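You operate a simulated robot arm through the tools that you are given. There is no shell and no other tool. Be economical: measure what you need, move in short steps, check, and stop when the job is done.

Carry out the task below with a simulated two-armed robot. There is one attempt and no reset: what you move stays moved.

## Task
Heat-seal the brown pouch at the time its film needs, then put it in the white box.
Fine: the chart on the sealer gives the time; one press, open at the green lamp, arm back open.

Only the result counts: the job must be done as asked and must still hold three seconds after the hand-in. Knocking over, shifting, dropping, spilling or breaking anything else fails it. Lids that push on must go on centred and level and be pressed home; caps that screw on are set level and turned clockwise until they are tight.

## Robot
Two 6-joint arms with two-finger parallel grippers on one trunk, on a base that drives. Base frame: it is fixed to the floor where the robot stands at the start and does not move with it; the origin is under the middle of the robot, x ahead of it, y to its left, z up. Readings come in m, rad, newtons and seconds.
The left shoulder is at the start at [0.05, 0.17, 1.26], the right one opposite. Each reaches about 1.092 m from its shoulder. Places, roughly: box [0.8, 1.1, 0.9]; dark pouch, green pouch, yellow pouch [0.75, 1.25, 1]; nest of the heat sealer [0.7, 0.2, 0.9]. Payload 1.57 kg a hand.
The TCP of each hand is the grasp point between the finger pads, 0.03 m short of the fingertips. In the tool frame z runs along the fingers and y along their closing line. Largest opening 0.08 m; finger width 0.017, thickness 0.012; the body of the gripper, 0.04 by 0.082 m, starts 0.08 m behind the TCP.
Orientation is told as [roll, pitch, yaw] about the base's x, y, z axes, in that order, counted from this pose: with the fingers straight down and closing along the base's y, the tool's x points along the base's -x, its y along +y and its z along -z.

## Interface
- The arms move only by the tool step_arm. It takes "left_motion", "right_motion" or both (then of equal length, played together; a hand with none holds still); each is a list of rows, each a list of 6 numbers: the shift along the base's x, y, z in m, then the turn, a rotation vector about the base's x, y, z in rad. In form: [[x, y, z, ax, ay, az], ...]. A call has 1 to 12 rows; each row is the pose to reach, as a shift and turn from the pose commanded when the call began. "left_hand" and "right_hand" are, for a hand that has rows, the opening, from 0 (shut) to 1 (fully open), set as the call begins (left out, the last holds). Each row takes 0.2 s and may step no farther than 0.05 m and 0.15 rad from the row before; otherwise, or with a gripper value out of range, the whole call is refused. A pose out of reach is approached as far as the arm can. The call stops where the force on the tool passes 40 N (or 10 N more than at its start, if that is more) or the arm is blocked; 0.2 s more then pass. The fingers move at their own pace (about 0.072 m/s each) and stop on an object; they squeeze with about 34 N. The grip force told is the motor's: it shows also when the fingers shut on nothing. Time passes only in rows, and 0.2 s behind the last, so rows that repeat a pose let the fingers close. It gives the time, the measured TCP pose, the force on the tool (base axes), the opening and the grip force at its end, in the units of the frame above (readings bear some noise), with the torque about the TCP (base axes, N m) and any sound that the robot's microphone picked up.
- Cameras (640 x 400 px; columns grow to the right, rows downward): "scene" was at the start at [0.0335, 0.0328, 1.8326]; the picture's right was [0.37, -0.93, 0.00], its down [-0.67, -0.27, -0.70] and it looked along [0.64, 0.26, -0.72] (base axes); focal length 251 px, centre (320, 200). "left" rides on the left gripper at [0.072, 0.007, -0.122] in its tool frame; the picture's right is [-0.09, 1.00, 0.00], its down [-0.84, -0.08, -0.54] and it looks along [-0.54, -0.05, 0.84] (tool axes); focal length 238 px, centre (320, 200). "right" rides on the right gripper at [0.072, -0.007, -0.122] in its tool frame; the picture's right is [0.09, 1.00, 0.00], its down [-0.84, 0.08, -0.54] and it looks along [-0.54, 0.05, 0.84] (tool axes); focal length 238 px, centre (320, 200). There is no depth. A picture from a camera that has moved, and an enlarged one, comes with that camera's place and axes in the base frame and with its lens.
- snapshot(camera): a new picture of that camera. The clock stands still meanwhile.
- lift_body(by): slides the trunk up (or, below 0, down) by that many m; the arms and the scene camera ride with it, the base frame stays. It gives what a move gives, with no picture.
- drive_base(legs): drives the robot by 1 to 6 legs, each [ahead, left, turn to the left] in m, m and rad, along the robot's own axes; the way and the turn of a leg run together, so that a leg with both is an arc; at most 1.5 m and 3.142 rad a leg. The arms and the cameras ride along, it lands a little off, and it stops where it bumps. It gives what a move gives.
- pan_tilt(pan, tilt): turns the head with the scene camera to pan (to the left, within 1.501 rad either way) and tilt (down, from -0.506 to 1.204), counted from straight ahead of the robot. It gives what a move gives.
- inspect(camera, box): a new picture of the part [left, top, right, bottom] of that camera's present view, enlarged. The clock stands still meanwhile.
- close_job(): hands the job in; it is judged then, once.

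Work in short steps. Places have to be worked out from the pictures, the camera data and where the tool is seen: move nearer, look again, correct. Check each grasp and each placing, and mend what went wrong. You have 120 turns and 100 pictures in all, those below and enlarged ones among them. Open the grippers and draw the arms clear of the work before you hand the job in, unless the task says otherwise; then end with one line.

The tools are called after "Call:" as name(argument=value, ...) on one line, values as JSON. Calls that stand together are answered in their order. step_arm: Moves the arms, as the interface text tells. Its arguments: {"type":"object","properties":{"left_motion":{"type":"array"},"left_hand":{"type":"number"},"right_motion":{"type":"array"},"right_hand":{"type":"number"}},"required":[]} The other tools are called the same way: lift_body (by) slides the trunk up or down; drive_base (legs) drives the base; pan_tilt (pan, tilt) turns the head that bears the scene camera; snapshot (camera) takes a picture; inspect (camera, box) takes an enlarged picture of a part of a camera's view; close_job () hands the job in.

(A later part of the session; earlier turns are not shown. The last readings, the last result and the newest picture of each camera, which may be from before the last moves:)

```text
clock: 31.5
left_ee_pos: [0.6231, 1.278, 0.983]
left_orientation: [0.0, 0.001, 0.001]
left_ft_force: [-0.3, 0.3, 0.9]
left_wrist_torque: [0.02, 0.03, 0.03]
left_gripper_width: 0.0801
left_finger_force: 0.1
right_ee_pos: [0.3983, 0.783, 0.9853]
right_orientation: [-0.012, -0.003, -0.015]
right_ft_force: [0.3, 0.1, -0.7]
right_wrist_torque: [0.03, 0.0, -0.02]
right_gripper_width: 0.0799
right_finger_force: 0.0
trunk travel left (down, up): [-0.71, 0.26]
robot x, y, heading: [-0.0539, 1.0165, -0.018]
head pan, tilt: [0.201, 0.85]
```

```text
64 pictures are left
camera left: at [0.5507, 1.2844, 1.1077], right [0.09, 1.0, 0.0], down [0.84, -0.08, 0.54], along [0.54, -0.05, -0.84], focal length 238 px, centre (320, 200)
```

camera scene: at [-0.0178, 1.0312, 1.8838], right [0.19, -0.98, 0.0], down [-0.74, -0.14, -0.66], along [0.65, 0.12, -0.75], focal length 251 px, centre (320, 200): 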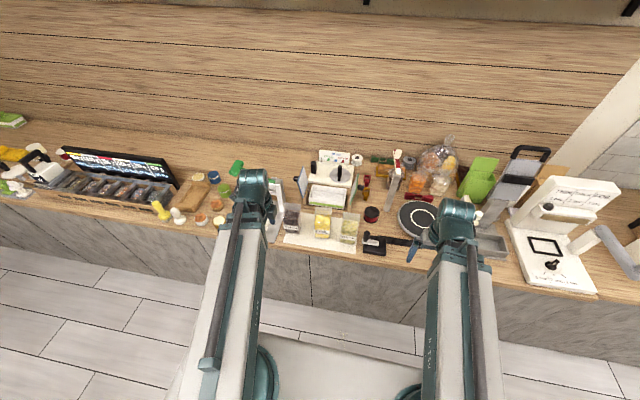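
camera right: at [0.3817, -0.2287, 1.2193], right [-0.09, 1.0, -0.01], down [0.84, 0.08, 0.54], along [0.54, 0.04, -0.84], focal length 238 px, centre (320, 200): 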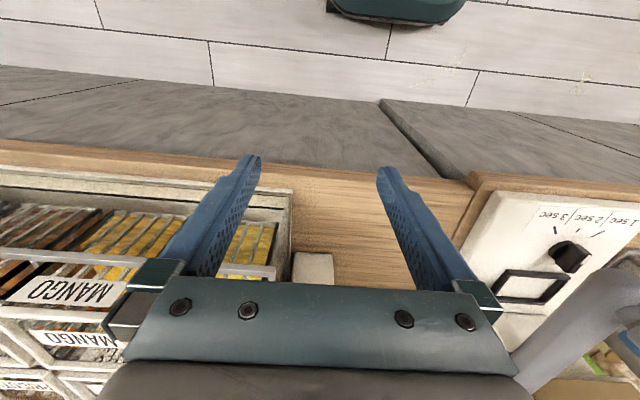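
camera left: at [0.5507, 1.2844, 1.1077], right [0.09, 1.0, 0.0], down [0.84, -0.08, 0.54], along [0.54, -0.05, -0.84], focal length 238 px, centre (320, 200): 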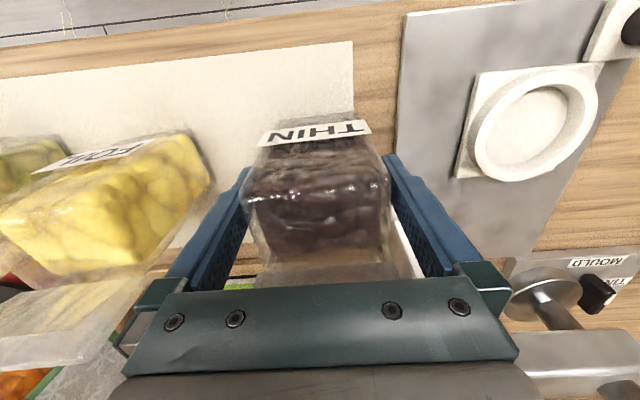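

Pouch is between the fingers with no contact force. I close.

Call:
step_arm(left_motion=[[0, 0, 0, 0, 0, 0], [0, 0, 0, 0, 0, 0], [0, 0, 0, 0, 0, 0], [0, 0, 0, 0, 0, 0]], left_hand=0.0)

Call:
lift_body(by=0.04)

Call:
snapshot(camera="left")

```text
clock: 32.5
left_ee_pos: [0.6237, 1.2778, 0.9855]
left_orientation: [0.001, 0.001, 0.001]
left_ft_force: [-1.1, -1.4, 1.8]
left_wrist_torque: [0.02, -0.01, 0.03]
left_gripper_width: 0.074
left_finger_force: 34.0
right_ee_pos: [0.3982, 0.7833, 0.9848]
right_orientation: [-0.011, -0.003, -0.016]
right_ft_force: [-0.7, 0.2, 0.2]
right_wrist_torque: [0.01, 0.01, 0.02]
right_gripper_width: 0.08
right_finger_force: 0.2
trunk travel left (down, up): [-0.71, 0.26]
robot x, y, heading: [-0.0512, 1.0151, -0.014]
head pan, tilt: [0.201, 0.85]
```

```text
clock: 33.3
left_ee_pos: [0.6236, 1.2758, 1.0237]
left_orientation: [-0.001, -0.001, -0.001]
left_ft_force: [-0.1, 0.3, -2.0]
left_wrist_torque: [0.0, 0.0, -0.01]
left_gripper_width: 0.0736
left_finger_force: 34.0
right_ee_pos: [0.3985, 0.785, 1.0244]
right_orientation: [-0.012, -0.001, -0.016]
right_ft_force: [0.6, -0.5, -0.2]
right_wrist_torque: [0.05, 0.02, -0.01]
right_gripper_width: 0.0799
right_finger_force: 0.1
trunk travel left (down, up): [-0.75, 0.22]
robot x, y, heading: [-0.0514, 1.0157, -0.017]
head pan, tilt: [0.201, 0.85]
```

```text
63 pictures are left
camera left: at [0.5511, 1.2844, 1.1474], right [0.09, 1.0, 0.0], down [0.84, -0.08, 0.54], along [0.54, -0.05, -0.84], focal length 238 px, centre (320, 200)
```

left: 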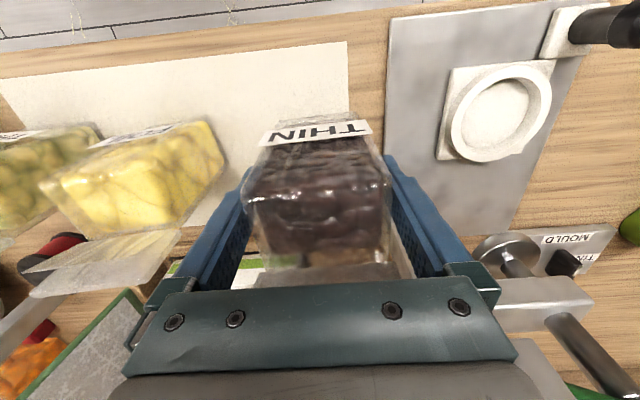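

Held firmly (74 mm, ~2 N weight). I raise higher and retract before driving back.

Call:
lift_body(by=0.19)

Call:
step_arm(left_motion=[[-0.04, 0, 0, 0, 0, 0], [-0.08, 0, 0, 0, 0, 0], [-0.12, 0, 0, 0, 0, 0], [-0.16, 0, 0, 0, 0, 0], [-0.2, 0, 0, 0, 0, 0]])

Call:
snapshot(camera="scene")

```text
clock: 35.4
left_ee_pos: [0.6213, 1.2775, 1.215]
left_orientation: [-0.001, 0.0, 0.0]
left_ft_force: [0.1, -0.8, -2.2]
left_wrist_torque: [0.0, 0.0, -0.02]
left_gripper_width: 0.074
left_finger_force: 34.5
right_ee_pos: [0.3993, 0.7823, 1.2144]
right_orientation: [-0.012, 0.0, -0.016]
right_ft_force: [0.1, 1.0, 0.0]
right_wrist_torque: [0.01, 0.02, 0.0]
right_gripper_width: 0.0801
right_finger_force: 0.1
trunk travel left (down, up): [-0.94, 0.03]
robot x, y, heading: [-0.0541, 1.0153, -0.015]
head pan, tilt: [0.201, 0.85]
```

```text
clock: 36.6
left_ee_pos: [0.4227, 1.2781, 1.2146]
left_orientation: [-0.001, -0.001, 0.0]
left_ft_force: [-0.6, -0.6, -2.4]
left_wrist_torque: [0.02, -0.02, -0.01]
left_gripper_width: 0.0741
left_finger_force: 33.9
right_ee_pos: [0.3975, 0.7835, 1.2145]
right_orientation: [-0.012, -0.001, -0.014]
right_ft_force: [0.2, 0.4, 0.0]
right_wrist_torque: [0.02, -0.01, -0.02]
right_gripper_width: 0.0803
right_finger_force: 0.1
trunk travel left (down, up): [-0.94, 0.03]
robot x, y, heading: [-0.0513, 1.014, -0.017]
head pan, tilt: [0.201, 0.85]
```

```text
62 pictures are left
camera scene: at [-0.019, 1.0312, 1.8938], right [0.18, -0.98, 0.0], down [-0.74, -0.14, -0.66], along [0.65, 0.12, -0.75], focal length 251 px, centre (320, 200)
```

scene: 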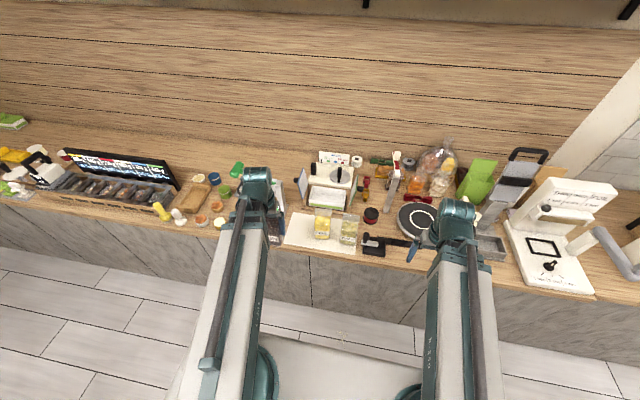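

Pouch in hand and clear. Drive back right ~1.0 m, correcting the heading.

Call:
drive_base(legs=[[0, -1.0, 0.016]])

Call:
pan_tilt(pan=0.2, tilt=0.8)

Call:
snapshot(camera="scene")

Call:
snapshot(camera="left")

```text
clock: 41.8
left_ee_pos: [0.4152, 0.2886, 1.215]
left_orientation: [0.001, 0.002, 0.028]
left_ft_force: [-0.4, -0.1, -1.5]
left_wrist_torque: [0.0, 0.01, -0.01]
left_gripper_width: 0.0734
left_finger_force: 34.3
right_ee_pos: [0.4042, -0.2079, 1.2154]
right_orientation: [-0.013, -0.001, 0.013]
right_ft_force: [-0.1, 0.1, 0.6]
right_wrist_torque: [0.02, -0.04, 0.0]
right_gripper_width: 0.0801
right_finger_force: 0.1
trunk travel left (down, up): [-0.94, 0.03]
robot x, y, heading: [-0.0521, 0.0108, 0.009]
head pan, tilt: [0.201, 0.85]
```

```text
clock: 42.4
left_ee_pos: [0.4154, 0.2875, 1.2151]
left_orientation: [-0.001, 0.001, 0.029]
left_ft_force: [-0.1, -0.1, -2.0]
left_wrist_torque: [-0.03, 0.0, 0.0]
left_gripper_width: 0.0738
left_finger_force: 34.0
right_ee_pos: [0.4031, -0.207, 1.2139]
right_orientation: [-0.012, -0.002, 0.014]
right_ft_force: [0.3, 0.3, 0.2]
right_wrist_torque: [0.02, 0.03, -0.01]
right_gripper_width: 0.0798
right_finger_force: 0.0
trunk travel left (down, up): [-0.94, 0.03]
robot x, y, heading: [-0.0519, 0.008, 0.012]
head pan, tilt: [0.201, 0.799]
```

```text
61 pictures are left
camera scene: at [-0.0166, 0.0294, 1.8978], right [0.21, -0.98, 0.0], down [-0.7, -0.15, -0.7], along [0.68, 0.15, -0.72], focal length 251 px, centre (320, 200)
```

scene: 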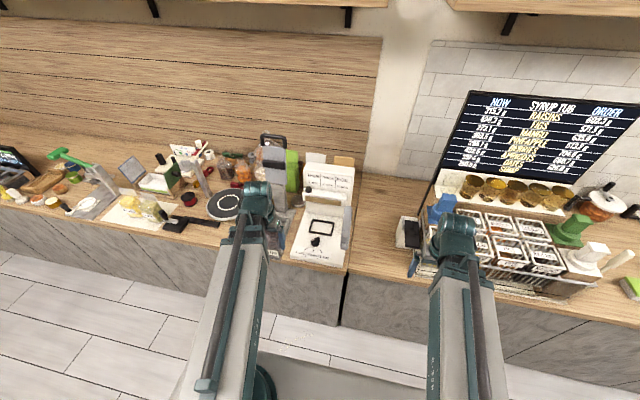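

```text
60 pictures are left
camera left: at [0.343, 0.2929, 1.3375], right [0.06, 1.0, 0.0], down [0.84, -0.05, 0.54], along [0.54, -0.03, -0.84], focal length 238 px, centre (320, 200)
```

left: 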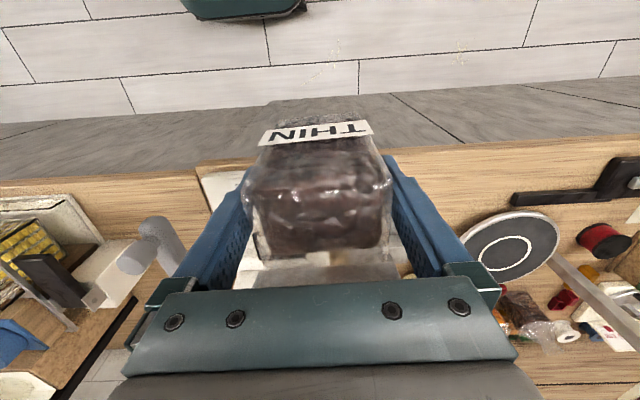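

Pouch still held. I move the left hand over the nest (target TCP 0.717, 0.178), high above.

Call:
step_arm(left_motion=[[0.043, -0.0157, 0, 0, 0, -0.029], [0.086, -0.0314, 0, 0, 0, -0.029], [0.129, -0.047, 0, 0, 0, -0.029], [0.172, -0.0626, 0, 0, 0, -0.029], [0.215, -0.078, 0, 0, 0, -0.029], [0.258, -0.094, 0, 0, 0, -0.029], [0.3016, -0.1095, 0, 0, 0, -0.029]])

Call:
snapshot(camera="left")

Call:
inspect(camera="scene", box=[260, 140, 380, 275])

Call:
snapshot(camera="right")

```text
clock: 44.0
left_ee_pos: [0.7201, 0.1777, 1.2149]
left_orientation: [-0.001, 0.001, -0.001]
left_ft_force: [0.0, 0.3, -2.5]
left_wrist_torque: [0.0, 0.0, -0.03]
left_gripper_width: 0.0736
left_finger_force: 34.0
right_ee_pos: [0.4051, -0.2078, 1.2143]
right_orientation: [-0.013, -0.001, 0.011]
right_ft_force: [0.9, -0.2, 0.7]
right_wrist_torque: [0.0, 0.0, 0.0]
right_gripper_width: 0.0797
right_finger_force: 0.1
trunk travel left (down, up): [-0.94, 0.03]
robot x, y, heading: [-0.0543, 0.0116, 0.016]
head pan, tilt: [0.201, 0.799]
```

```text
59 pictures are left
camera left: at [0.6482, 0.1839, 1.3369], right [0.09, 1.0, 0.0], down [0.84, -0.08, 0.54], along [0.54, -0.05, -0.84], focal length 238 px, centre (320, 200)
```

left: 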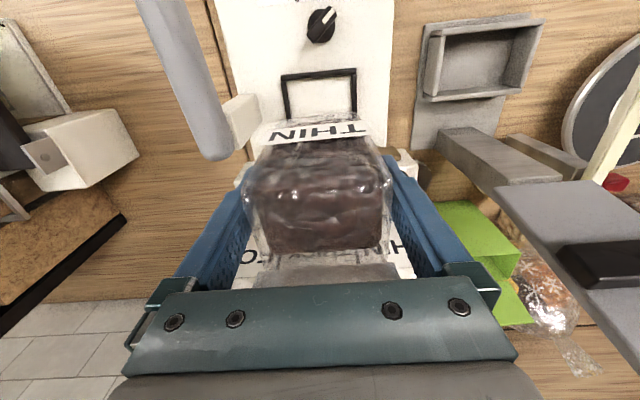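

```text
2.96 times, centred on (320, 208) of scene
camera zoom: at [-0.0149, 0.0288, 1.8977], right [0.21, -0.98, 0.0], down [-0.7, -0.15, -0.7], along [0.68, 0.15, -0.72], focal length 743 px, centre (320, 178)
```

zoom: 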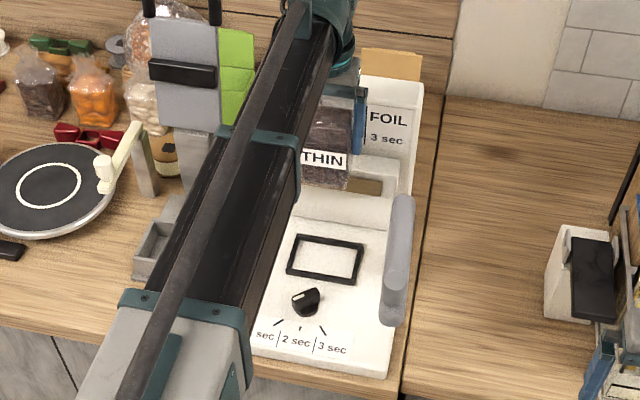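

```text
57 pictures are left
camera right: at [0.3316, -0.2137, 1.3358], right [-0.1, 0.99, -0.01], down [0.84, 0.09, 0.54], along [0.54, 0.05, -0.84], focal length 238 px, centre (320, 200)
```

right: 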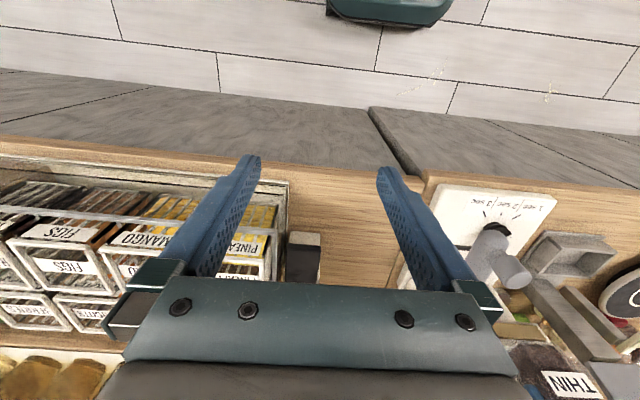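

Lateral alignment is good. I need the strip's x more precisely, so I bring the right hand to a viewing spot left of the card reader, still high.

Call:
step_arm(right_motion=[[0.02, 0.04, 0, 0, 0, 0], [0.05, 0.075, 0, 0, 0, 0], [0.08, 0.11, 0, 0, 0, 0], [0.1, 0.15, 0, 0, 0, 0]])

Call:
inspect(camera="right", box=[330, 100, 640, 330])

Call:
inspect(camera="scene", box=[290, 160, 350, 230])

```text
clock: 45.0
left_ee_pos: [0.7194, 0.1777, 1.2148]
left_orientation: [-0.002, 0.001, 0.0]
left_ft_force: [-0.1, 1.3, -2.7]
left_wrist_torque: [-0.01, 0.02, -0.03]
left_gripper_width: 0.0735
left_finger_force: 34.1
right_ee_pos: [0.5047, -0.0553, 1.2145]
right_orientation: [-0.012, -0.001, 0.012]
right_ft_force: [0.1, 0.7, 0.1]
right_wrist_torque: [0.0, 0.01, 0.0]
right_gripper_width: 0.08
right_finger_force: 0.0
trunk travel left (down, up): [-0.94, 0.03]
robot x, y, heading: [-0.0566, 0.0111, 0.019]
head pan, tilt: [0.201, 0.799]
```

```text
1.74 times, centred on (485, 215) of right
camera zoom: at [0.4314, -0.0613, 1.3361], right [-0.1, 0.99, -0.01], down [0.84, 0.09, 0.54], along [0.54, 0.05, -0.84], focal length 414 px, centre (33, 174)
```

zoom: 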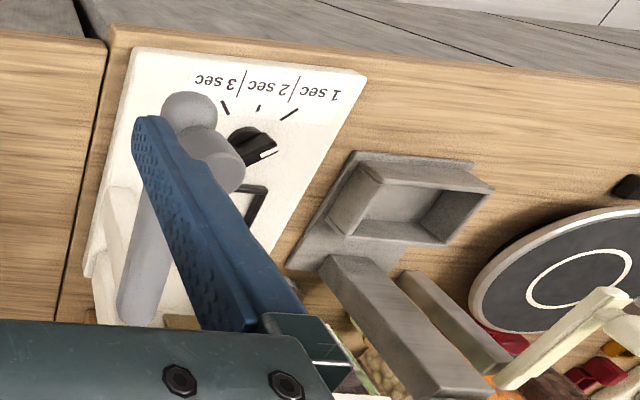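

```text
5.71 times, centred on (320, 195) of scene
camera zoom: at [-0.0162, 0.0301, 1.8978], right [0.21, -0.98, 0.0], down [-0.7, -0.15, -0.7], along [0.68, 0.15, -0.72], focal length 1433 px, centre (320, 229)
```

zoom: 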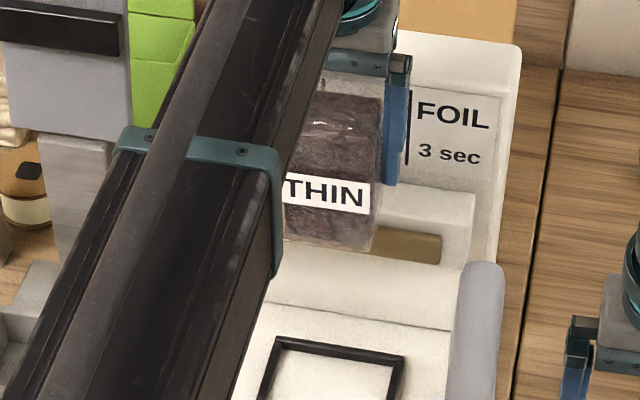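

Strip works out at x≈0.76, z≈1.06, spanning y 0.10–0.25; films will stand just in front of it with TCP x≈0.716. I lower partway.

Call:
step_arm(left_motion=[[-0.003, 0, 0, 0, 0, 0]])

Call:
lift_body(by=-0.14)

Call:
snapshot(camera="left")

Call:
inspect(camera="scene", box=[260, 130, 380, 270])

Call:
inspect(camera="right", box=[330, 60, 640, 330])

```text
clock: 45.4
left_ee_pos: [0.714, 0.1774, 1.2154]
left_orientation: [0.001, 0.0, -0.002]
left_ft_force: [1.0, 0.3, -2.1]
left_wrist_torque: [-0.02, 0.04, 0.0]
left_gripper_width: 0.0737
left_finger_force: 34.0
right_ee_pos: [0.505, -0.0545, 1.2144]
right_orientation: [-0.013, -0.001, 0.011]
right_ft_force: [-0.1, -0.5, -0.8]
right_wrist_torque: [0.0, -0.01, 0.0]
right_gripper_width: 0.0801
right_finger_force: 0.0
trunk travel left (down, up): [-0.94, 0.03]
robot x, y, heading: [-0.057, 0.0116, 0.013]
head pan, tilt: [0.201, 0.799]
```

```text
clock: 47.1
left_ee_pos: [0.7153, 0.1769, 1.0755]
left_orientation: [-0.001, 0.001, -0.003]
left_ft_force: [0.4, -0.2, -2.3]
left_wrist_torque: [-0.01, 0.01, 0.01]
left_gripper_width: 0.0738
left_finger_force: 34.4
right_ee_pos: [0.5046, -0.0565, 1.0747]
right_orientation: [-0.013, -0.002, 0.011]
right_ft_force: [0.1, -1.2, -0.6]
right_wrist_torque: [0.0, -0.03, -0.03]
right_gripper_width: 0.0801
right_finger_force: 0.1
trunk travel left (down, up): [-0.8, 0.17]
robot x, y, heading: [-0.053, 0.0105, 0.01]
head pan, tilt: [0.201, 0.799]
```

```text
54 pictures are left
camera left: at [0.6429, 0.1845, 1.1975], right [0.09, 1.0, 0.0], down [0.84, -0.08, 0.54], along [0.54, -0.05, -0.84], focal length 238 px, centre (320, 200)
```

left: 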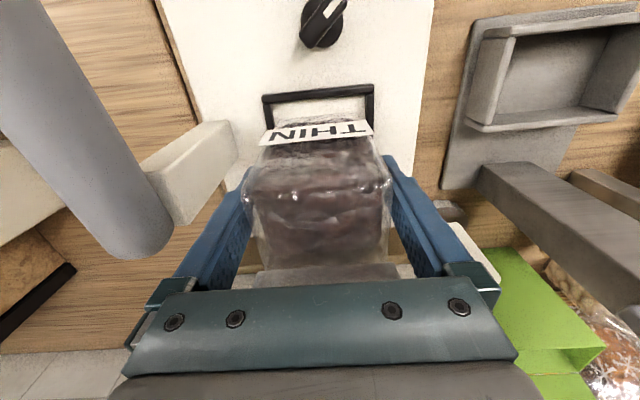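

```text
2.86 times, centred on (320, 200) of scene
camera zoom: at [-0.0166, 0.0292, 1.7578], right [0.21, -0.98, 0.0], down [-0.7, -0.15, -0.7], along [0.68, 0.15, -0.72], focal length 716 px, centre (320, 200)
```

zoom: 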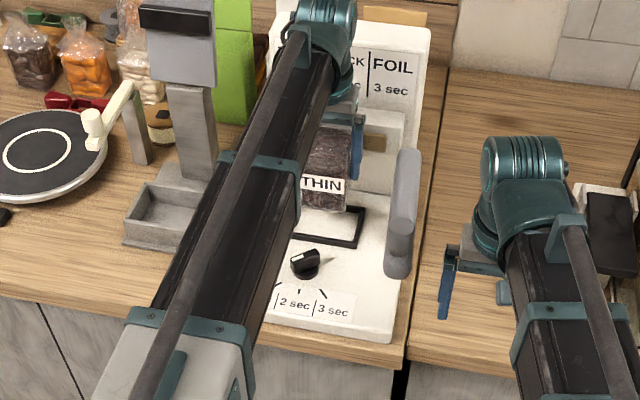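

```text
1.48 times, centred on (485, 195) of right
camera zoom: at [0.4307, -0.0625, 1.1962], right [-0.1, 0.99, -0.01], down [0.83, 0.09, 0.54], along [0.54, 0.05, -0.84], focal length 353 px, centre (76, 207)
```

zoom: 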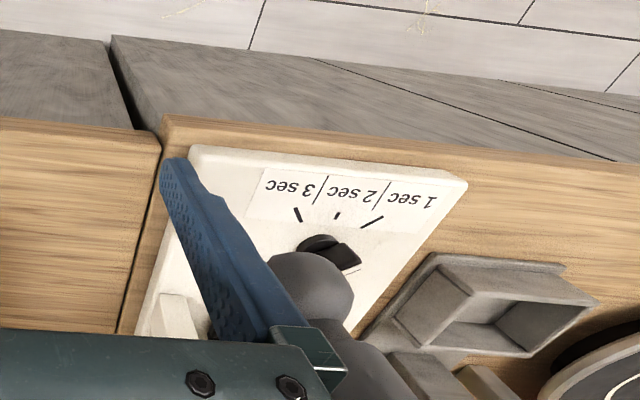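

Still centred. I shift the right hand a bit away from the lever, then lower a further 3.5 cm.

Call:
step_arm(right_motion=[[-0.03, -0.03, 0, 0, 0, 0], [-0.05, -0.06, 0, 0, 0, 0]])

Call:
lift_body(by=-0.035)

Call:
snapshot(camera="left")

Call:
inspect(camera="scene", box=[300, 150, 370, 250])

```text
clock: 47.7
left_ee_pos: [0.7148, 0.1768, 1.0751]
left_orientation: [0.0, 0.0, 0.001]
left_ft_force: [-0.5, 0.1, -2.0]
left_wrist_torque: [-0.01, -0.01, 0.01]
left_gripper_width: 0.0737
left_finger_force: 34.0
right_ee_pos: [0.4543, -0.1161, 1.0753]
right_orientation: [-0.012, -0.002, 0.013]
right_ft_force: [0.1, -1.0, 0.1]
right_wrist_torque: [0.01, -0.01, -0.01]
right_gripper_width: 0.0799
right_finger_force: 0.1
trunk travel left (down, up): [-0.8, 0.17]
robot x, y, heading: [-0.0526, 0.0093, 0.012]
head pan, tilt: [0.201, 0.799]
```

```text
clock: 48.5
left_ee_pos: [0.715, 0.1767, 1.0406]
left_orientation: [0.001, -0.001, -0.002]
left_ft_force: [0.6, -0.3, -2.1]
left_wrist_torque: [0.0, 0.02, -0.01]
left_gripper_width: 0.0736
left_finger_force: 34.2
right_ee_pos: [0.4534, -0.1169, 1.0391]
right_orientation: [-0.011, -0.001, 0.011]
right_ft_force: [0.3, 0.0, -0.1]
right_wrist_torque: [-0.01, 0.02, -0.02]
right_gripper_width: 0.08
right_finger_force: 0.0
trunk travel left (down, up): [-0.765, 0.205]
robot x, y, heading: [-0.0518, 0.0114, 0.017]
head pan, tilt: [0.201, 0.799]
```

```text
51 pictures are left
camera left: at [0.6428, 0.1845, 1.1625], right [0.09, 1.0, 0.0], down [0.84, -0.08, 0.54], along [0.54, -0.05, -0.84], focal length 238 px, centre (320, 200)
```

left: 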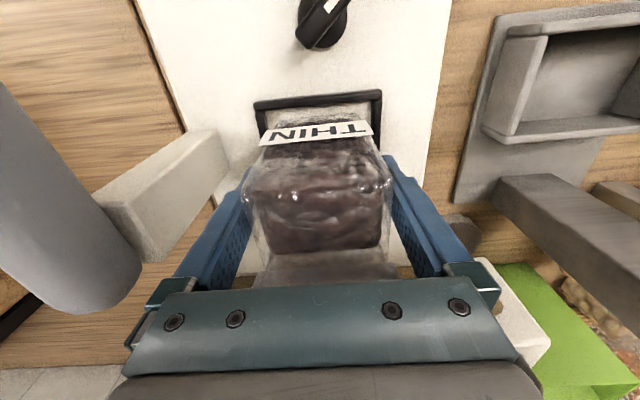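

```text
4.00 times, centred on (335, 200) of scene
camera zoom: at [-0.0167, 0.0292, 1.7228], right [0.21, -0.98, 0.0], down [-0.7, -0.15, -0.7], along [0.68, 0.15, -0.72], focal length 1003 px, centre (260, 200)
```

zoom: 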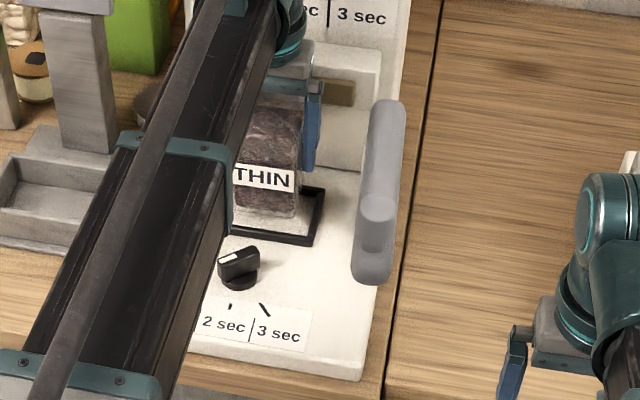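

Bottom is just above the nest and inside its outline. I keep lowering, watching for touch.

Call:
lift_body(by=-0.02)

Call:
inspect(camera="left", box=[220, 70, 420, 190])

```text
clock: 49.1
left_ee_pos: [0.7142, 0.1784, 1.0197]
left_orientation: [0.0, 0.0, -0.002]
left_ft_force: [0.2, -0.7, -2.0]
left_wrist_torque: [-0.01, 0.0, -0.03]
left_gripper_width: 0.0737
left_finger_force: 34.2
right_ee_pos: [0.454, -0.1174, 1.0195]
right_orientation: [-0.012, -0.002, 0.013]
right_ft_force: [0.5, -0.9, 0.3]
right_wrist_torque: [0.01, -0.03, -0.01]
right_gripper_width: 0.0799
right_finger_force: 0.0
trunk travel left (down, up): [-0.745, 0.225]
robot x, y, heading: [-0.0564, 0.0088, 0.01]
head pan, tilt: [0.201, 0.799]
```

```text
3.20 times, centred on (320, 130) of left
camera zoom: at [0.6428, 0.1845, 1.1425], right [0.09, 1.0, 0.0], down [0.84, -0.08, 0.54], along [0.54, -0.05, -0.84], focal length 763 px, centre (320, 424)
```

zoom: 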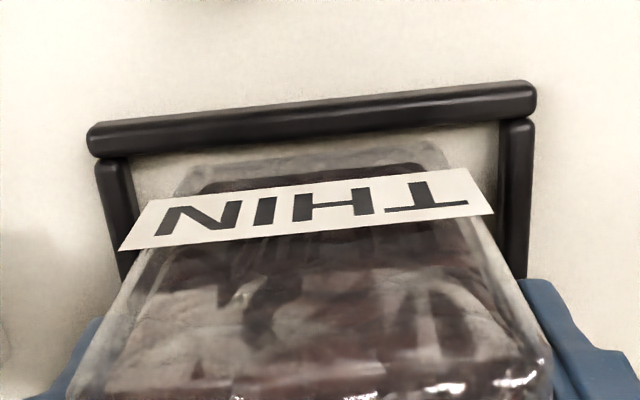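

Centred laterally with small front gap. I lower 1 cm more.

Call:
lift_body(by=-0.01)

Call:
inspect(camera="left", box=[220, 70, 420, 190])

```text
clock: 49.5
left_ee_pos: [0.7143, 0.1766, 1.0148]
left_orientation: [0.0, -0.002, 0.0]
left_ft_force: [-4.7, -1.0, 7.4]
left_wrist_torque: [-0.1, -0.68, -0.08]
left_gripper_width: 0.0737
left_finger_force: 34.4
right_ee_pos: [0.4544, -0.1163, 1.016]
right_orientation: [-0.011, -0.001, 0.012]
right_ft_force: [0.0, 0.6, 0.0]
right_wrist_torque: [-0.01, -0.02, 0.0]
right_gripper_width: 0.0802
right_finger_force: 0.0
trunk travel left (down, up): [-0.739, 0.231]
robot x, y, heading: [-0.0508, 0.0134, 0.015]
head pan, tilt: [0.201, 0.799]
stopped: the force on the tool passed its limit at 106 N (the readings are from after the stop); the commanded pose is now the measured one
```

```text
3.20 times, centred on (320, 130) of left
camera zoom: at [0.642, 0.1844, 1.1374], right [0.09, 1.0, 0.0], down [0.83, -0.08, 0.55], along [0.54, -0.05, -0.84], focal length 763 px, centre (320, 424)
```

zoom: 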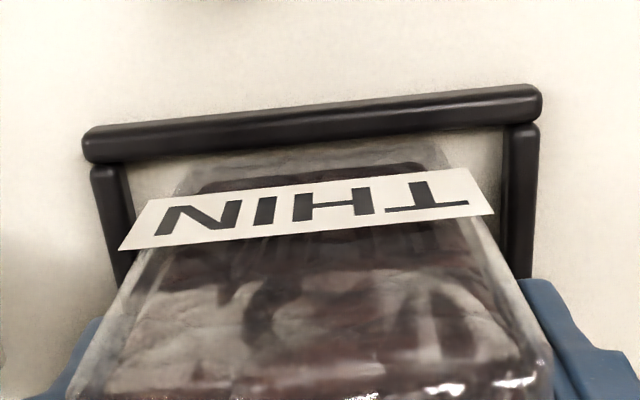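

Contact occurred at TCP 1.015 (about where the floor of the nest is expected), but the torque hints at contact near the strip. I look closely before releasing.

Call:
inspect(camera="scene", box=[310, 160, 360, 225])

Call:
inspect(camera="left", box=[200, 180, 440, 300])

Call:
snapshot(camera="right")

```text
6.15 times, centred on (335, 192) of scene
camera zoom: at [-0.0182, 0.0289, 1.6972], right [0.21, -0.98, 0.0], down [-0.7, -0.15, -0.7], along [0.68, 0.15, -0.72], focal length 1543 px, centre (228, 246)
```

zoom: 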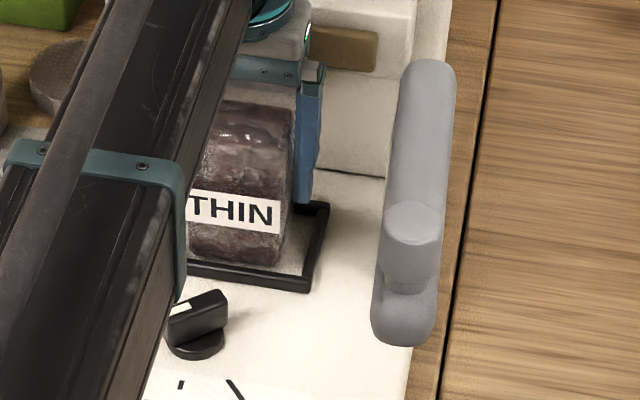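

```text
2.67 times, centred on (320, 240) of left
camera zoom: at [0.642, 0.1844, 1.1374], right [0.09, 1.0, 0.0], down [0.83, -0.08, 0.55], along [0.54, -0.05, -0.84], focal length 636 px, centre (320, 93)
```

zoom: 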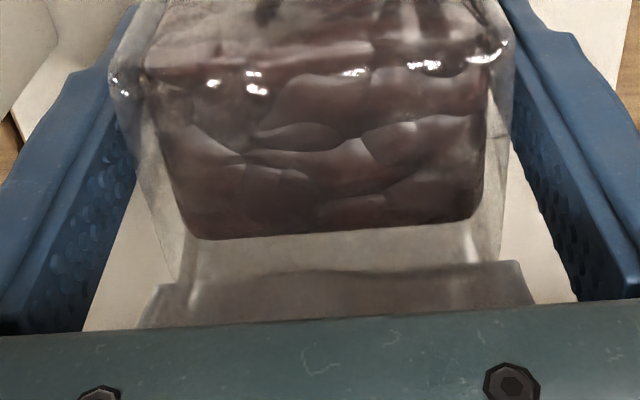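

```text
45 pictures are left
camera right: at [0.38, -0.123, 1.1359], right [-0.1, 0.99, -0.01], down [0.83, 0.09, 0.54], along [0.54, 0.05, -0.84], focal length 238 px, centre (320, 200)
```

right: 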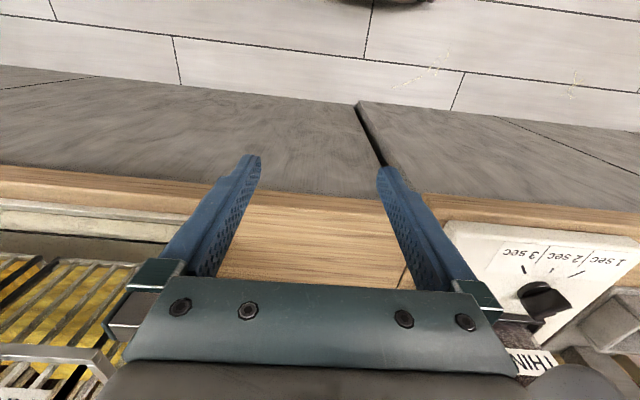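

The pouch is inside the frame and essentially on the plate. I release it.

Call:
step_arm(left_motion=[[0, 0, 0, 0, 0, 0], [0, 0, 0, 0, 0, 0], [0, 0, 0, 0, 0, 0]], left_hand=1.0)

Call:
inspect(camera="left", box=[200, 70, 440, 300])

```text
clock: 50.4
left_ee_pos: [0.7145, 0.1781, 1.0147]
left_orientation: [-0.001, -0.002, 0.0]
left_ft_force: [-5.6, -0.4, 6.5]
left_wrist_torque: [-0.08, -0.74, -0.13]
left_gripper_width: 0.08
left_finger_force: 0.0
right_ee_pos: [0.4536, -0.1161, 1.0149]
right_orientation: [-0.011, -0.002, 0.011]
right_ft_force: [1.1, -0.5, -0.1]
right_wrist_torque: [0.01, -0.02, 0.01]
right_gripper_width: 0.0799
right_finger_force: 0.1
trunk travel left (down, up): [-0.739, 0.231]
robot x, y, heading: [-0.0561, 0.0048, 0.015]
head pan, tilt: [0.201, 0.799]
```

```text
1.74 times, centred on (320, 185) of left
camera zoom: at [0.6424, 0.1844, 1.1374], right [0.09, 1.0, 0.0], down [0.83, -0.08, 0.55], along [0.54, -0.05, -0.84], focal length 414 px, centre (320, 226)
```

zoom: 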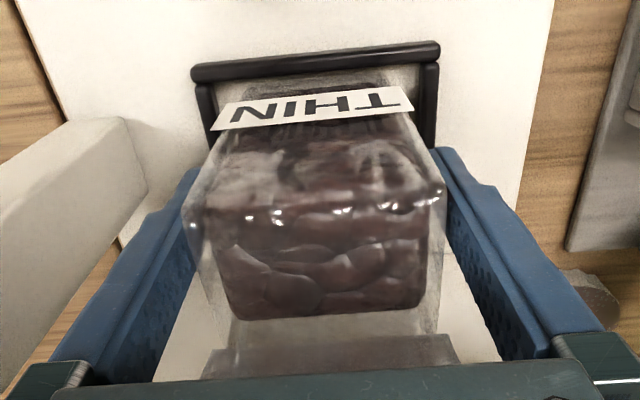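

The residual force persists with the pouch free, so it was the gripper body resting on the ledge. I raise gently and check.

Call:
lift_body(by=0.03)

Call:
inspect(camera="left", box=[200, 70, 440, 300])

```text
clock: 51.1
left_ee_pos: [0.7158, 0.1764, 1.0431]
left_orientation: [0.0, -0.004, 0.001]
left_ft_force: [-0.3, -1.0, -0.8]
left_wrist_torque: [0.04, -0.04, 0.01]
left_gripper_width: 0.08
left_finger_force: 0.0
right_ee_pos: [0.4543, -0.1175, 1.0444]
right_orientation: [-0.013, -0.002, 0.012]
right_ft_force: [0.6, 0.2, -0.4]
right_wrist_torque: [0.02, 0.0, 0.01]
right_gripper_width: 0.08
right_finger_force: 0.1
trunk travel left (down, up): [-0.769, 0.201]
robot x, y, heading: [-0.0555, 0.0102, 0.012]
head pan, tilt: [0.201, 0.799]
```

```text
1.74 times, centred on (320, 185) of left
camera zoom: at [0.6438, 0.1847, 1.1666], right [0.09, 1.0, 0.0], down [0.83, -0.08, 0.54], along [0.54, -0.05, -0.84], focal length 414 px, centre (320, 226)
```

zoom: 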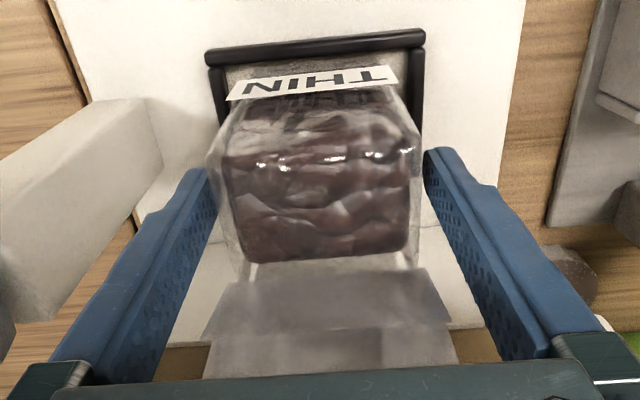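

Pouch stays upright in the nest. I raise fully clear and look again.

Call:
lift_body(by=0.13)

Call:
snapshot(camera="left")

```text
clock: 52.7
left_ee_pos: [0.7159, 0.1775, 1.1737]
left_orientation: [-0.001, -0.002, 0.001]
left_ft_force: [0.5, -0.4, 0.1]
left_wrist_torque: [0.0, -0.01, -0.02]
left_gripper_width: 0.08
left_finger_force: 0.1
right_ee_pos: [0.4541, -0.1162, 1.1741]
right_orientation: [-0.011, -0.002, 0.013]
right_ft_force: [-0.7, 0.5, 0.4]
right_wrist_torque: [-0.03, -0.02, -0.02]
right_gripper_width: 0.0802
right_finger_force: 0.0
trunk travel left (down, up): [-0.899, 0.071]
robot x, y, heading: [-0.0557, 0.0039, 0.009]
head pan, tilt: [0.201, 0.799]
```

```text
42 pictures are left
camera left: at [0.6437, 0.1846, 1.2965], right [0.09, 1.0, 0.0], down [0.84, -0.08, 0.54], along [0.54, -0.05, -0.84], focal length 238 px, centre (320, 200)
```

left: 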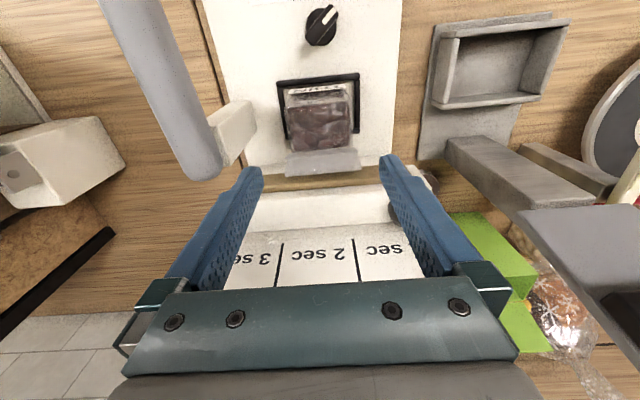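

Pouch sits squarely in the nest with its flap before the strip. Now I retract the left hand out of the way and re-measure the lever with the right hand raised.

Call:
step_arm(left_motion=[[-0.045, 0.01, 0, 0, 0, 0], [-0.09, 0.03, 0, 0, 0, 0], [-0.135, 0.05, 0, 0, 0, 0], [-0.18, 0.07, 0, 0, 0, 0], [-0.22, 0.1, 0, 0, 0, 0], [-0.26, 0.13, 0, 0, 0, 0], [-0.29, 0.16, 0, 0, 0, 0]])

Call:
inspect(camera="scene", box=[260, 130, 400, 270])

Call:
inspect(camera="left", box=[0, 100, 250, 400])

```text
clock: 54.3
left_ee_pos: [0.4268, 0.3393, 1.1747]
left_orientation: [0.0, -0.004, -0.001]
left_ft_force: [-0.1, -0.1, -0.4]
left_wrist_torque: [0.01, 0.0, -0.02]
left_gripper_width: 0.0799
left_finger_force: 0.1
right_ee_pos: [0.454, -0.1154, 1.1743]
right_orientation: [-0.013, -0.002, 0.012]
right_ft_force: [0.1, 1.3, 0.2]
right_wrist_torque: [0.0, -0.03, 0.02]
right_gripper_width: 0.0803
right_finger_force: 0.1
trunk travel left (down, up): [-0.899, 0.071]
robot x, y, heading: [-0.0503, 0.0079, 0.012]
head pan, tilt: [0.201, 0.799]
```

```text
2.86 times, centred on (330, 200) of scene
camera zoom: at [-0.0171, 0.0298, 1.857], right [0.21, -0.98, 0.0], down [-0.7, -0.15, -0.7], along [0.68, 0.15, -0.72], focal length 716 px, centre (291, 200)
```

zoom: 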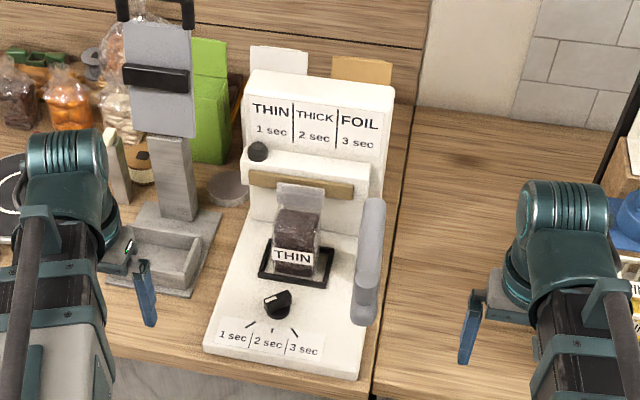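

```text
1.33 times, centred on (125, 250) of left
camera zoom: at [0.3544, 0.3459, 1.2966], right [0.09, 1.0, 0.0], down [0.83, -0.08, 0.55], along [0.54, -0.05, -0.84], focal length 318 px, centre (580, 133)
```

zoom: 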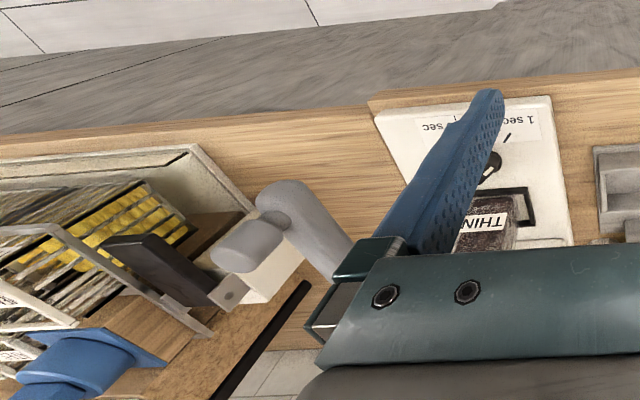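

Handle top is at about (0.546, 0.057, 1.135), pivot near (0.72, 0.06). I raise a bit and bring the open right hand above the handle.

Call:
lift_body(by=0.03)

Call:
step_arm(right_motion=[[0.02, 0.04, 0, 0, 0, 0], [0.04, 0.08, 0, 0, 0, 0], [0.065, 0.12, 0, 0, 0, 0], [0.085, 0.155, 0, 0, 0, 0], [0.092, 0.172, 0, 0.012, 0, -0.012]])

Call:
snapshot(camera="right")

```text
clock: 55.0
left_ee_pos: [0.4286, 0.3396, 1.204]
left_orientation: [0.0, -0.004, 0.0]
left_ft_force: [-0.8, -1.2, -0.3]
left_wrist_torque: [0.02, -0.01, 0.06]
left_gripper_width: 0.0799
left_finger_force: 0.0
right_ee_pos: [0.4551, -0.1168, 1.2044]
right_orientation: [-0.01, -0.001, 0.013]
right_ft_force: [-0.1, -0.4, 0.8]
right_wrist_torque: [0.01, 0.0, 0.0]
right_gripper_width: 0.08
right_finger_force: 0.1
trunk travel left (down, up): [-0.929, 0.041]
robot x, y, heading: [-0.0515, 0.0102, 0.016]
head pan, tilt: [0.201, 0.799]
```

```text
clock: 56.2
left_ee_pos: [0.4271, 0.3386, 1.204]
left_orientation: [0.0, -0.004, 0.001]
left_ft_force: [0.3, 1.1, 0.2]
left_wrist_torque: [0.0, 0.02, -0.04]
left_gripper_width: 0.08
left_finger_force: 0.1
right_ee_pos: [0.546, 0.0558, 1.2043]
right_orientation: [0.0, -0.002, -0.001]
right_ft_force: [0.3, 0.1, -0.1]
right_wrist_torque: [-0.01, -0.02, -0.01]
right_gripper_width: 0.08
right_finger_force: 0.0
trunk travel left (down, up): [-0.929, 0.041]
robot x, y, heading: [-0.055, 0.008, 0.015]
head pan, tilt: [0.201, 0.799]
```

```text
39 pictures are left
camera right: at [0.4723, 0.0497, 1.3253], right [-0.09, 1.0, 0.0], down [0.84, 0.08, 0.54], along [0.54, 0.05, -0.84], focal length 238 px, centre (320, 200)
```

right: 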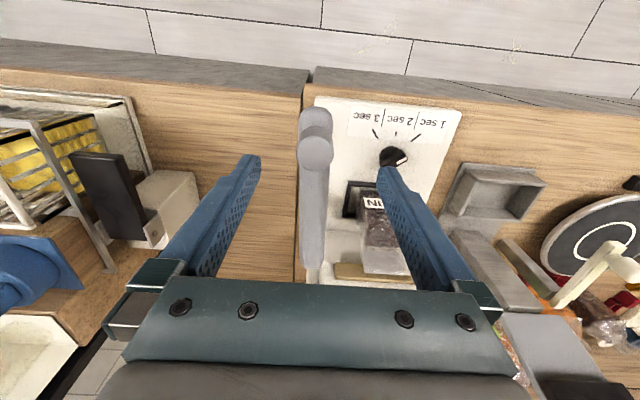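

Handle lies centred between the open fingers. I lower around it to TCP ≈1.13.

Call:
lift_body(by=-0.074)

Call:
snapshot(camera="right")

```text
clock: 57.4
left_ee_pos: [0.4274, 0.3388, 1.13]
left_orientation: [-0.001, -0.004, 0.0]
left_ft_force: [-0.3, 0.1, -0.5]
left_wrist_torque: [-0.01, 0.0, 0.03]
left_gripper_width: 0.0801
left_finger_force: 0.0
right_ee_pos: [0.5457, 0.0561, 1.1306]
right_orientation: [0.001, -0.001, 0.001]
right_ft_force: [0.1, 0.2, 0.8]
right_wrist_torque: [0.01, 0.0, -0.02]
right_gripper_width: 0.0796
right_finger_force: 0.0
trunk travel left (down, up): [-0.855, 0.115]
robot x, y, heading: [-0.0547, 0.0117, 0.013]
head pan, tilt: [0.201, 0.799]
```

```text
38 pictures are left
camera right: at [0.472, 0.0491, 1.2514], right [-0.09, 1.0, 0.0], down [0.84, 0.08, 0.54], along [0.54, 0.05, -0.84], focal length 238 px, centre (320, 200)
```

right: 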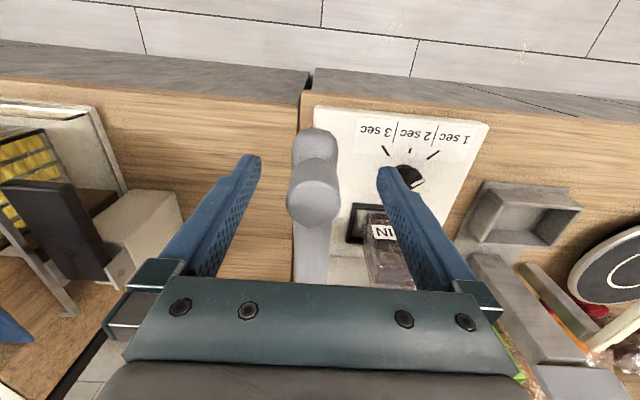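

Handle is between the fingers (dia ≈28 mm). I set a loose cage (4 cm) and swing the first 0.6 rad of the arc, turning the hand with it.

Call:
step_arm(right_motion=[[0, -0.002, 0, 0, 0, 0], [0, -0.002, 0, 0, 0, 0], [0.0013, 0.0268, 0, 0, 0, -0.15], [0.0065, 0.0531, 0, 0, 0, -0.3], [0.0157, 0.0784, 0, 0, 0, -0.45], [0.0284, 0.102, 0, 0, 0, -0.6]], right_hand=0.5)

Call:
snapshot(camera="right")

Call:
inspect(camera="scene", box=[260, 130, 400, 270])

```text
clock: 58.8
left_ee_pos: [0.4286, 0.3387, 1.1294]
left_orientation: [-0.001, -0.004, 0.001]
left_ft_force: [0.4, -0.3, 0.2]
left_wrist_torque: [0.06, 0.03, 0.01]
left_gripper_width: 0.0799
left_finger_force: 0.0
right_ee_pos: [0.5753, 0.1585, 1.1301]
right_orientation: [0.001, -0.004, -0.601]
right_ft_force: [-0.5, 0.0, -0.2]
right_wrist_torque: [0.02, 0.0, 0.0]
right_gripper_width: 0.0403
right_finger_force: 0.0
trunk travel left (down, up): [-0.855, 0.115]
robot x, y, heading: [-0.0585, 0.0112, 0.015]
head pan, tilt: [0.201, 0.799]
```

```text
37 pictures are left
camera right: at [0.511, 0.1944, 1.2511], right [0.49, 0.87, 0.0], down [0.73, -0.41, 0.54], along [0.47, -0.27, -0.84], focal length 238 px, centre (320, 200)
```

right: 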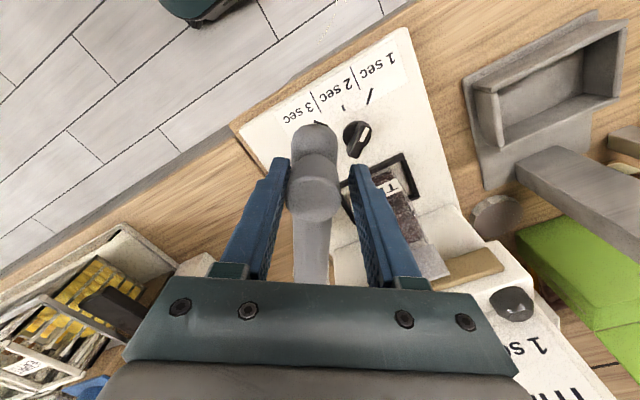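

```text
2.86 times, centred on (330, 200) of scene
camera zoom: at [-0.0162, 0.0297, 1.813], right [0.21, -0.98, 0.0], down [-0.7, -0.15, -0.7], along [0.68, 0.15, -0.72], focal length 716 px, centre (291, 200)
```

zoom: 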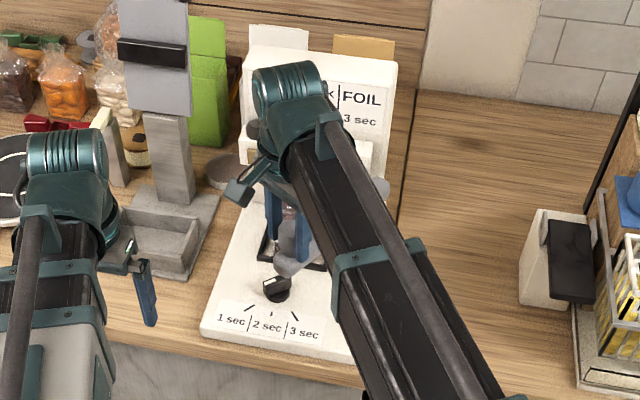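

The gate swings with the hand as modelled, and the lamp is visible to the right camera. I continue to 1.2 rad, still short of pressing.

Call:
step_arm(right_motion=[[0.0162, 0.0213, 0, 0, 0, -0.15], [0.0354, 0.0401, 0, 0, 0, -0.3], [0.0572, 0.0558, 0, 0, 0, -0.45], [0.0811, 0.068, 0, 0, 0, -0.6]])

Call:
snapshot(camera="right")

```text
clock: 59.8
left_ee_pos: [0.4282, 0.3375, 1.1302]
left_orientation: [-0.001, -0.003, 0.001]
left_ft_force: [-1.0, 0.2, -0.7]
left_wrist_torque: [0.0, 0.04, 0.0]
left_gripper_width: 0.08
left_finger_force: 0.1
right_ee_pos: [0.6578, 0.2264, 1.1296]
right_orientation: [0.0, -0.003, -1.202]
right_ft_force: [-0.5, -0.3, -0.3]
right_wrist_torque: [-0.02, 0.0, 0.02]
right_gripper_width: 0.04
right_finger_force: 0.1
trunk travel left (down, up): [-0.855, 0.115]
robot x, y, heading: [-0.0562, 0.0139, 0.017]
head pan, tilt: [0.201, 0.799]
```

```text
35 pictures are left
camera right: at [0.6229, 0.292, 1.251], right [0.9, 0.44, 0.0], down [0.37, -0.75, 0.54], along [0.24, -0.49, -0.84], focal length 238 px, centre (320, 200)
```

right: 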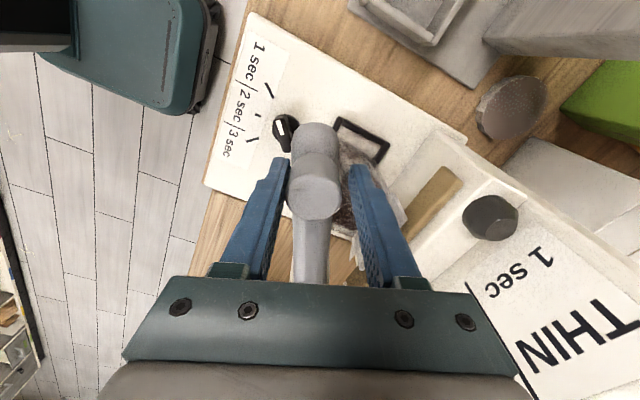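

Now just before the press. I raise 1.5 cm so the finger tips clear the ledge and lamp, then advance to ~1.4 rad.

Call:
lift_body(by=0.014)

Call:
step_arm(right_motion=[[0.0166, 0.006, 0, 0, 0, -0.1], [0.0342, 0.0105, 0, 0, 0, -0.2]])

Call:
snapshot(camera="right")

```text
clock: 60.4
left_ee_pos: [0.4284, 0.3385, 1.1445]
left_orientation: [0.001, -0.004, 0.001]
left_ft_force: [-0.2, 0.6, -0.9]
left_wrist_torque: [0.02, 0.0, 0.04]
left_gripper_width: 0.0802
left_finger_force: 0.0
right_ee_pos: [0.656, 0.2267, 1.1442]
right_orientation: [0.0, -0.002, -1.202]
right_ft_force: [0.1, -0.1, 0.7]
right_wrist_torque: [-0.03, 0.01, -0.01]
right_gripper_width: 0.0401
right_finger_force: 0.1
trunk travel left (down, up): [-0.869, 0.101]
robot x, y, heading: [-0.0511, 0.0114, 0.009]
head pan, tilt: [0.201, 0.799]
```

```text
clock: 61.0
left_ee_pos: [0.4279, 0.3389, 1.1432]
left_orientation: [-0.001, -0.003, -0.001]
left_ft_force: [-0.8, -0.1, -0.7]
left_wrist_torque: [-0.02, 0.05, 0.0]
left_gripper_width: 0.0799
left_finger_force: 0.0
right_ee_pos: [0.6903, 0.2351, 1.1436]
right_orientation: [0.001, -0.001, -1.402]
right_ft_force: [0.3, 0.4, 0.2]
right_wrist_torque: [0.02, 0.02, -0.01]
right_gripper_width: 0.04
right_finger_force: 0.1
trunk travel left (down, up): [-0.869, 0.101]
robot x, y, heading: [-0.0511, 0.0112, 0.014]
head pan, tilt: [0.201, 0.799]
```

```text
34 pictures are left
camera right: at [0.6705, 0.3057, 1.2652], right [0.97, 0.26, 0.0], down [0.22, -0.81, 0.54], along [0.14, -0.53, -0.84], focal length 238 px, centre (320, 200)
```

right: 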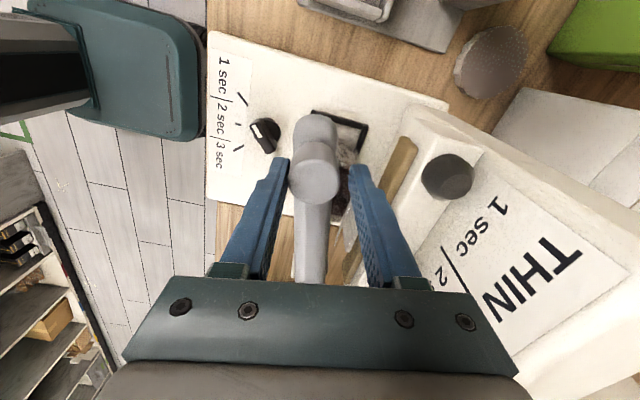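

Lamp still dark, beam about 2 cm from the flap. One more small advance.

Call:
step_arm(right_motion=[[0.0177, 0.0025, 0, 0, 0, -0.1]])

Call:
snapshot(camera="right")

```text
clock: 61.4
left_ee_pos: [0.4286, 0.3384, 1.1432]
left_orientation: [0.0, -0.004, -0.001]
left_ft_force: [-0.8, 0.0, -0.2]
left_wrist_torque: [-0.02, 0.02, -0.01]
left_gripper_width: 0.0803
left_finger_force: 0.1
right_ee_pos: [0.709, 0.2389, 1.1428]
right_orientation: [0.001, -0.002, -1.5]
right_ft_force: [1.0, 0.2, 0.2]
right_wrist_torque: [-0.02, 0.01, -0.01]
right_gripper_width: 0.0401
right_finger_force: 0.0
trunk travel left (down, up): [-0.869, 0.101]
robot x, y, heading: [-0.0544, 0.0077, 0.015]
head pan, tilt: [0.201, 0.799]
```

```text
33 pictures are left
camera right: at [0.6951, 0.3099, 1.2649], right [0.99, 0.16, 0.0], down [0.14, -0.83, 0.54], along [0.09, -0.54, -0.84], focal length 238 px, centre (320, 200)
```

right: 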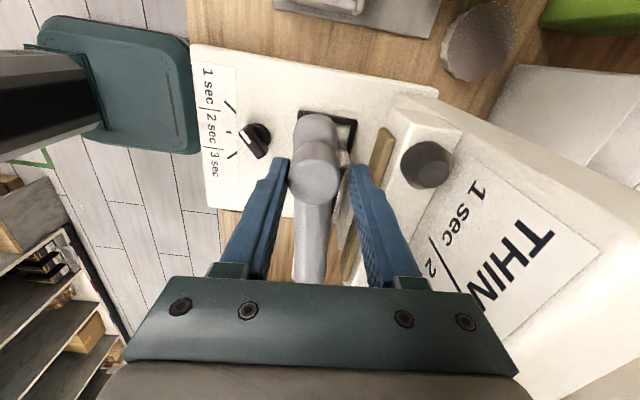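

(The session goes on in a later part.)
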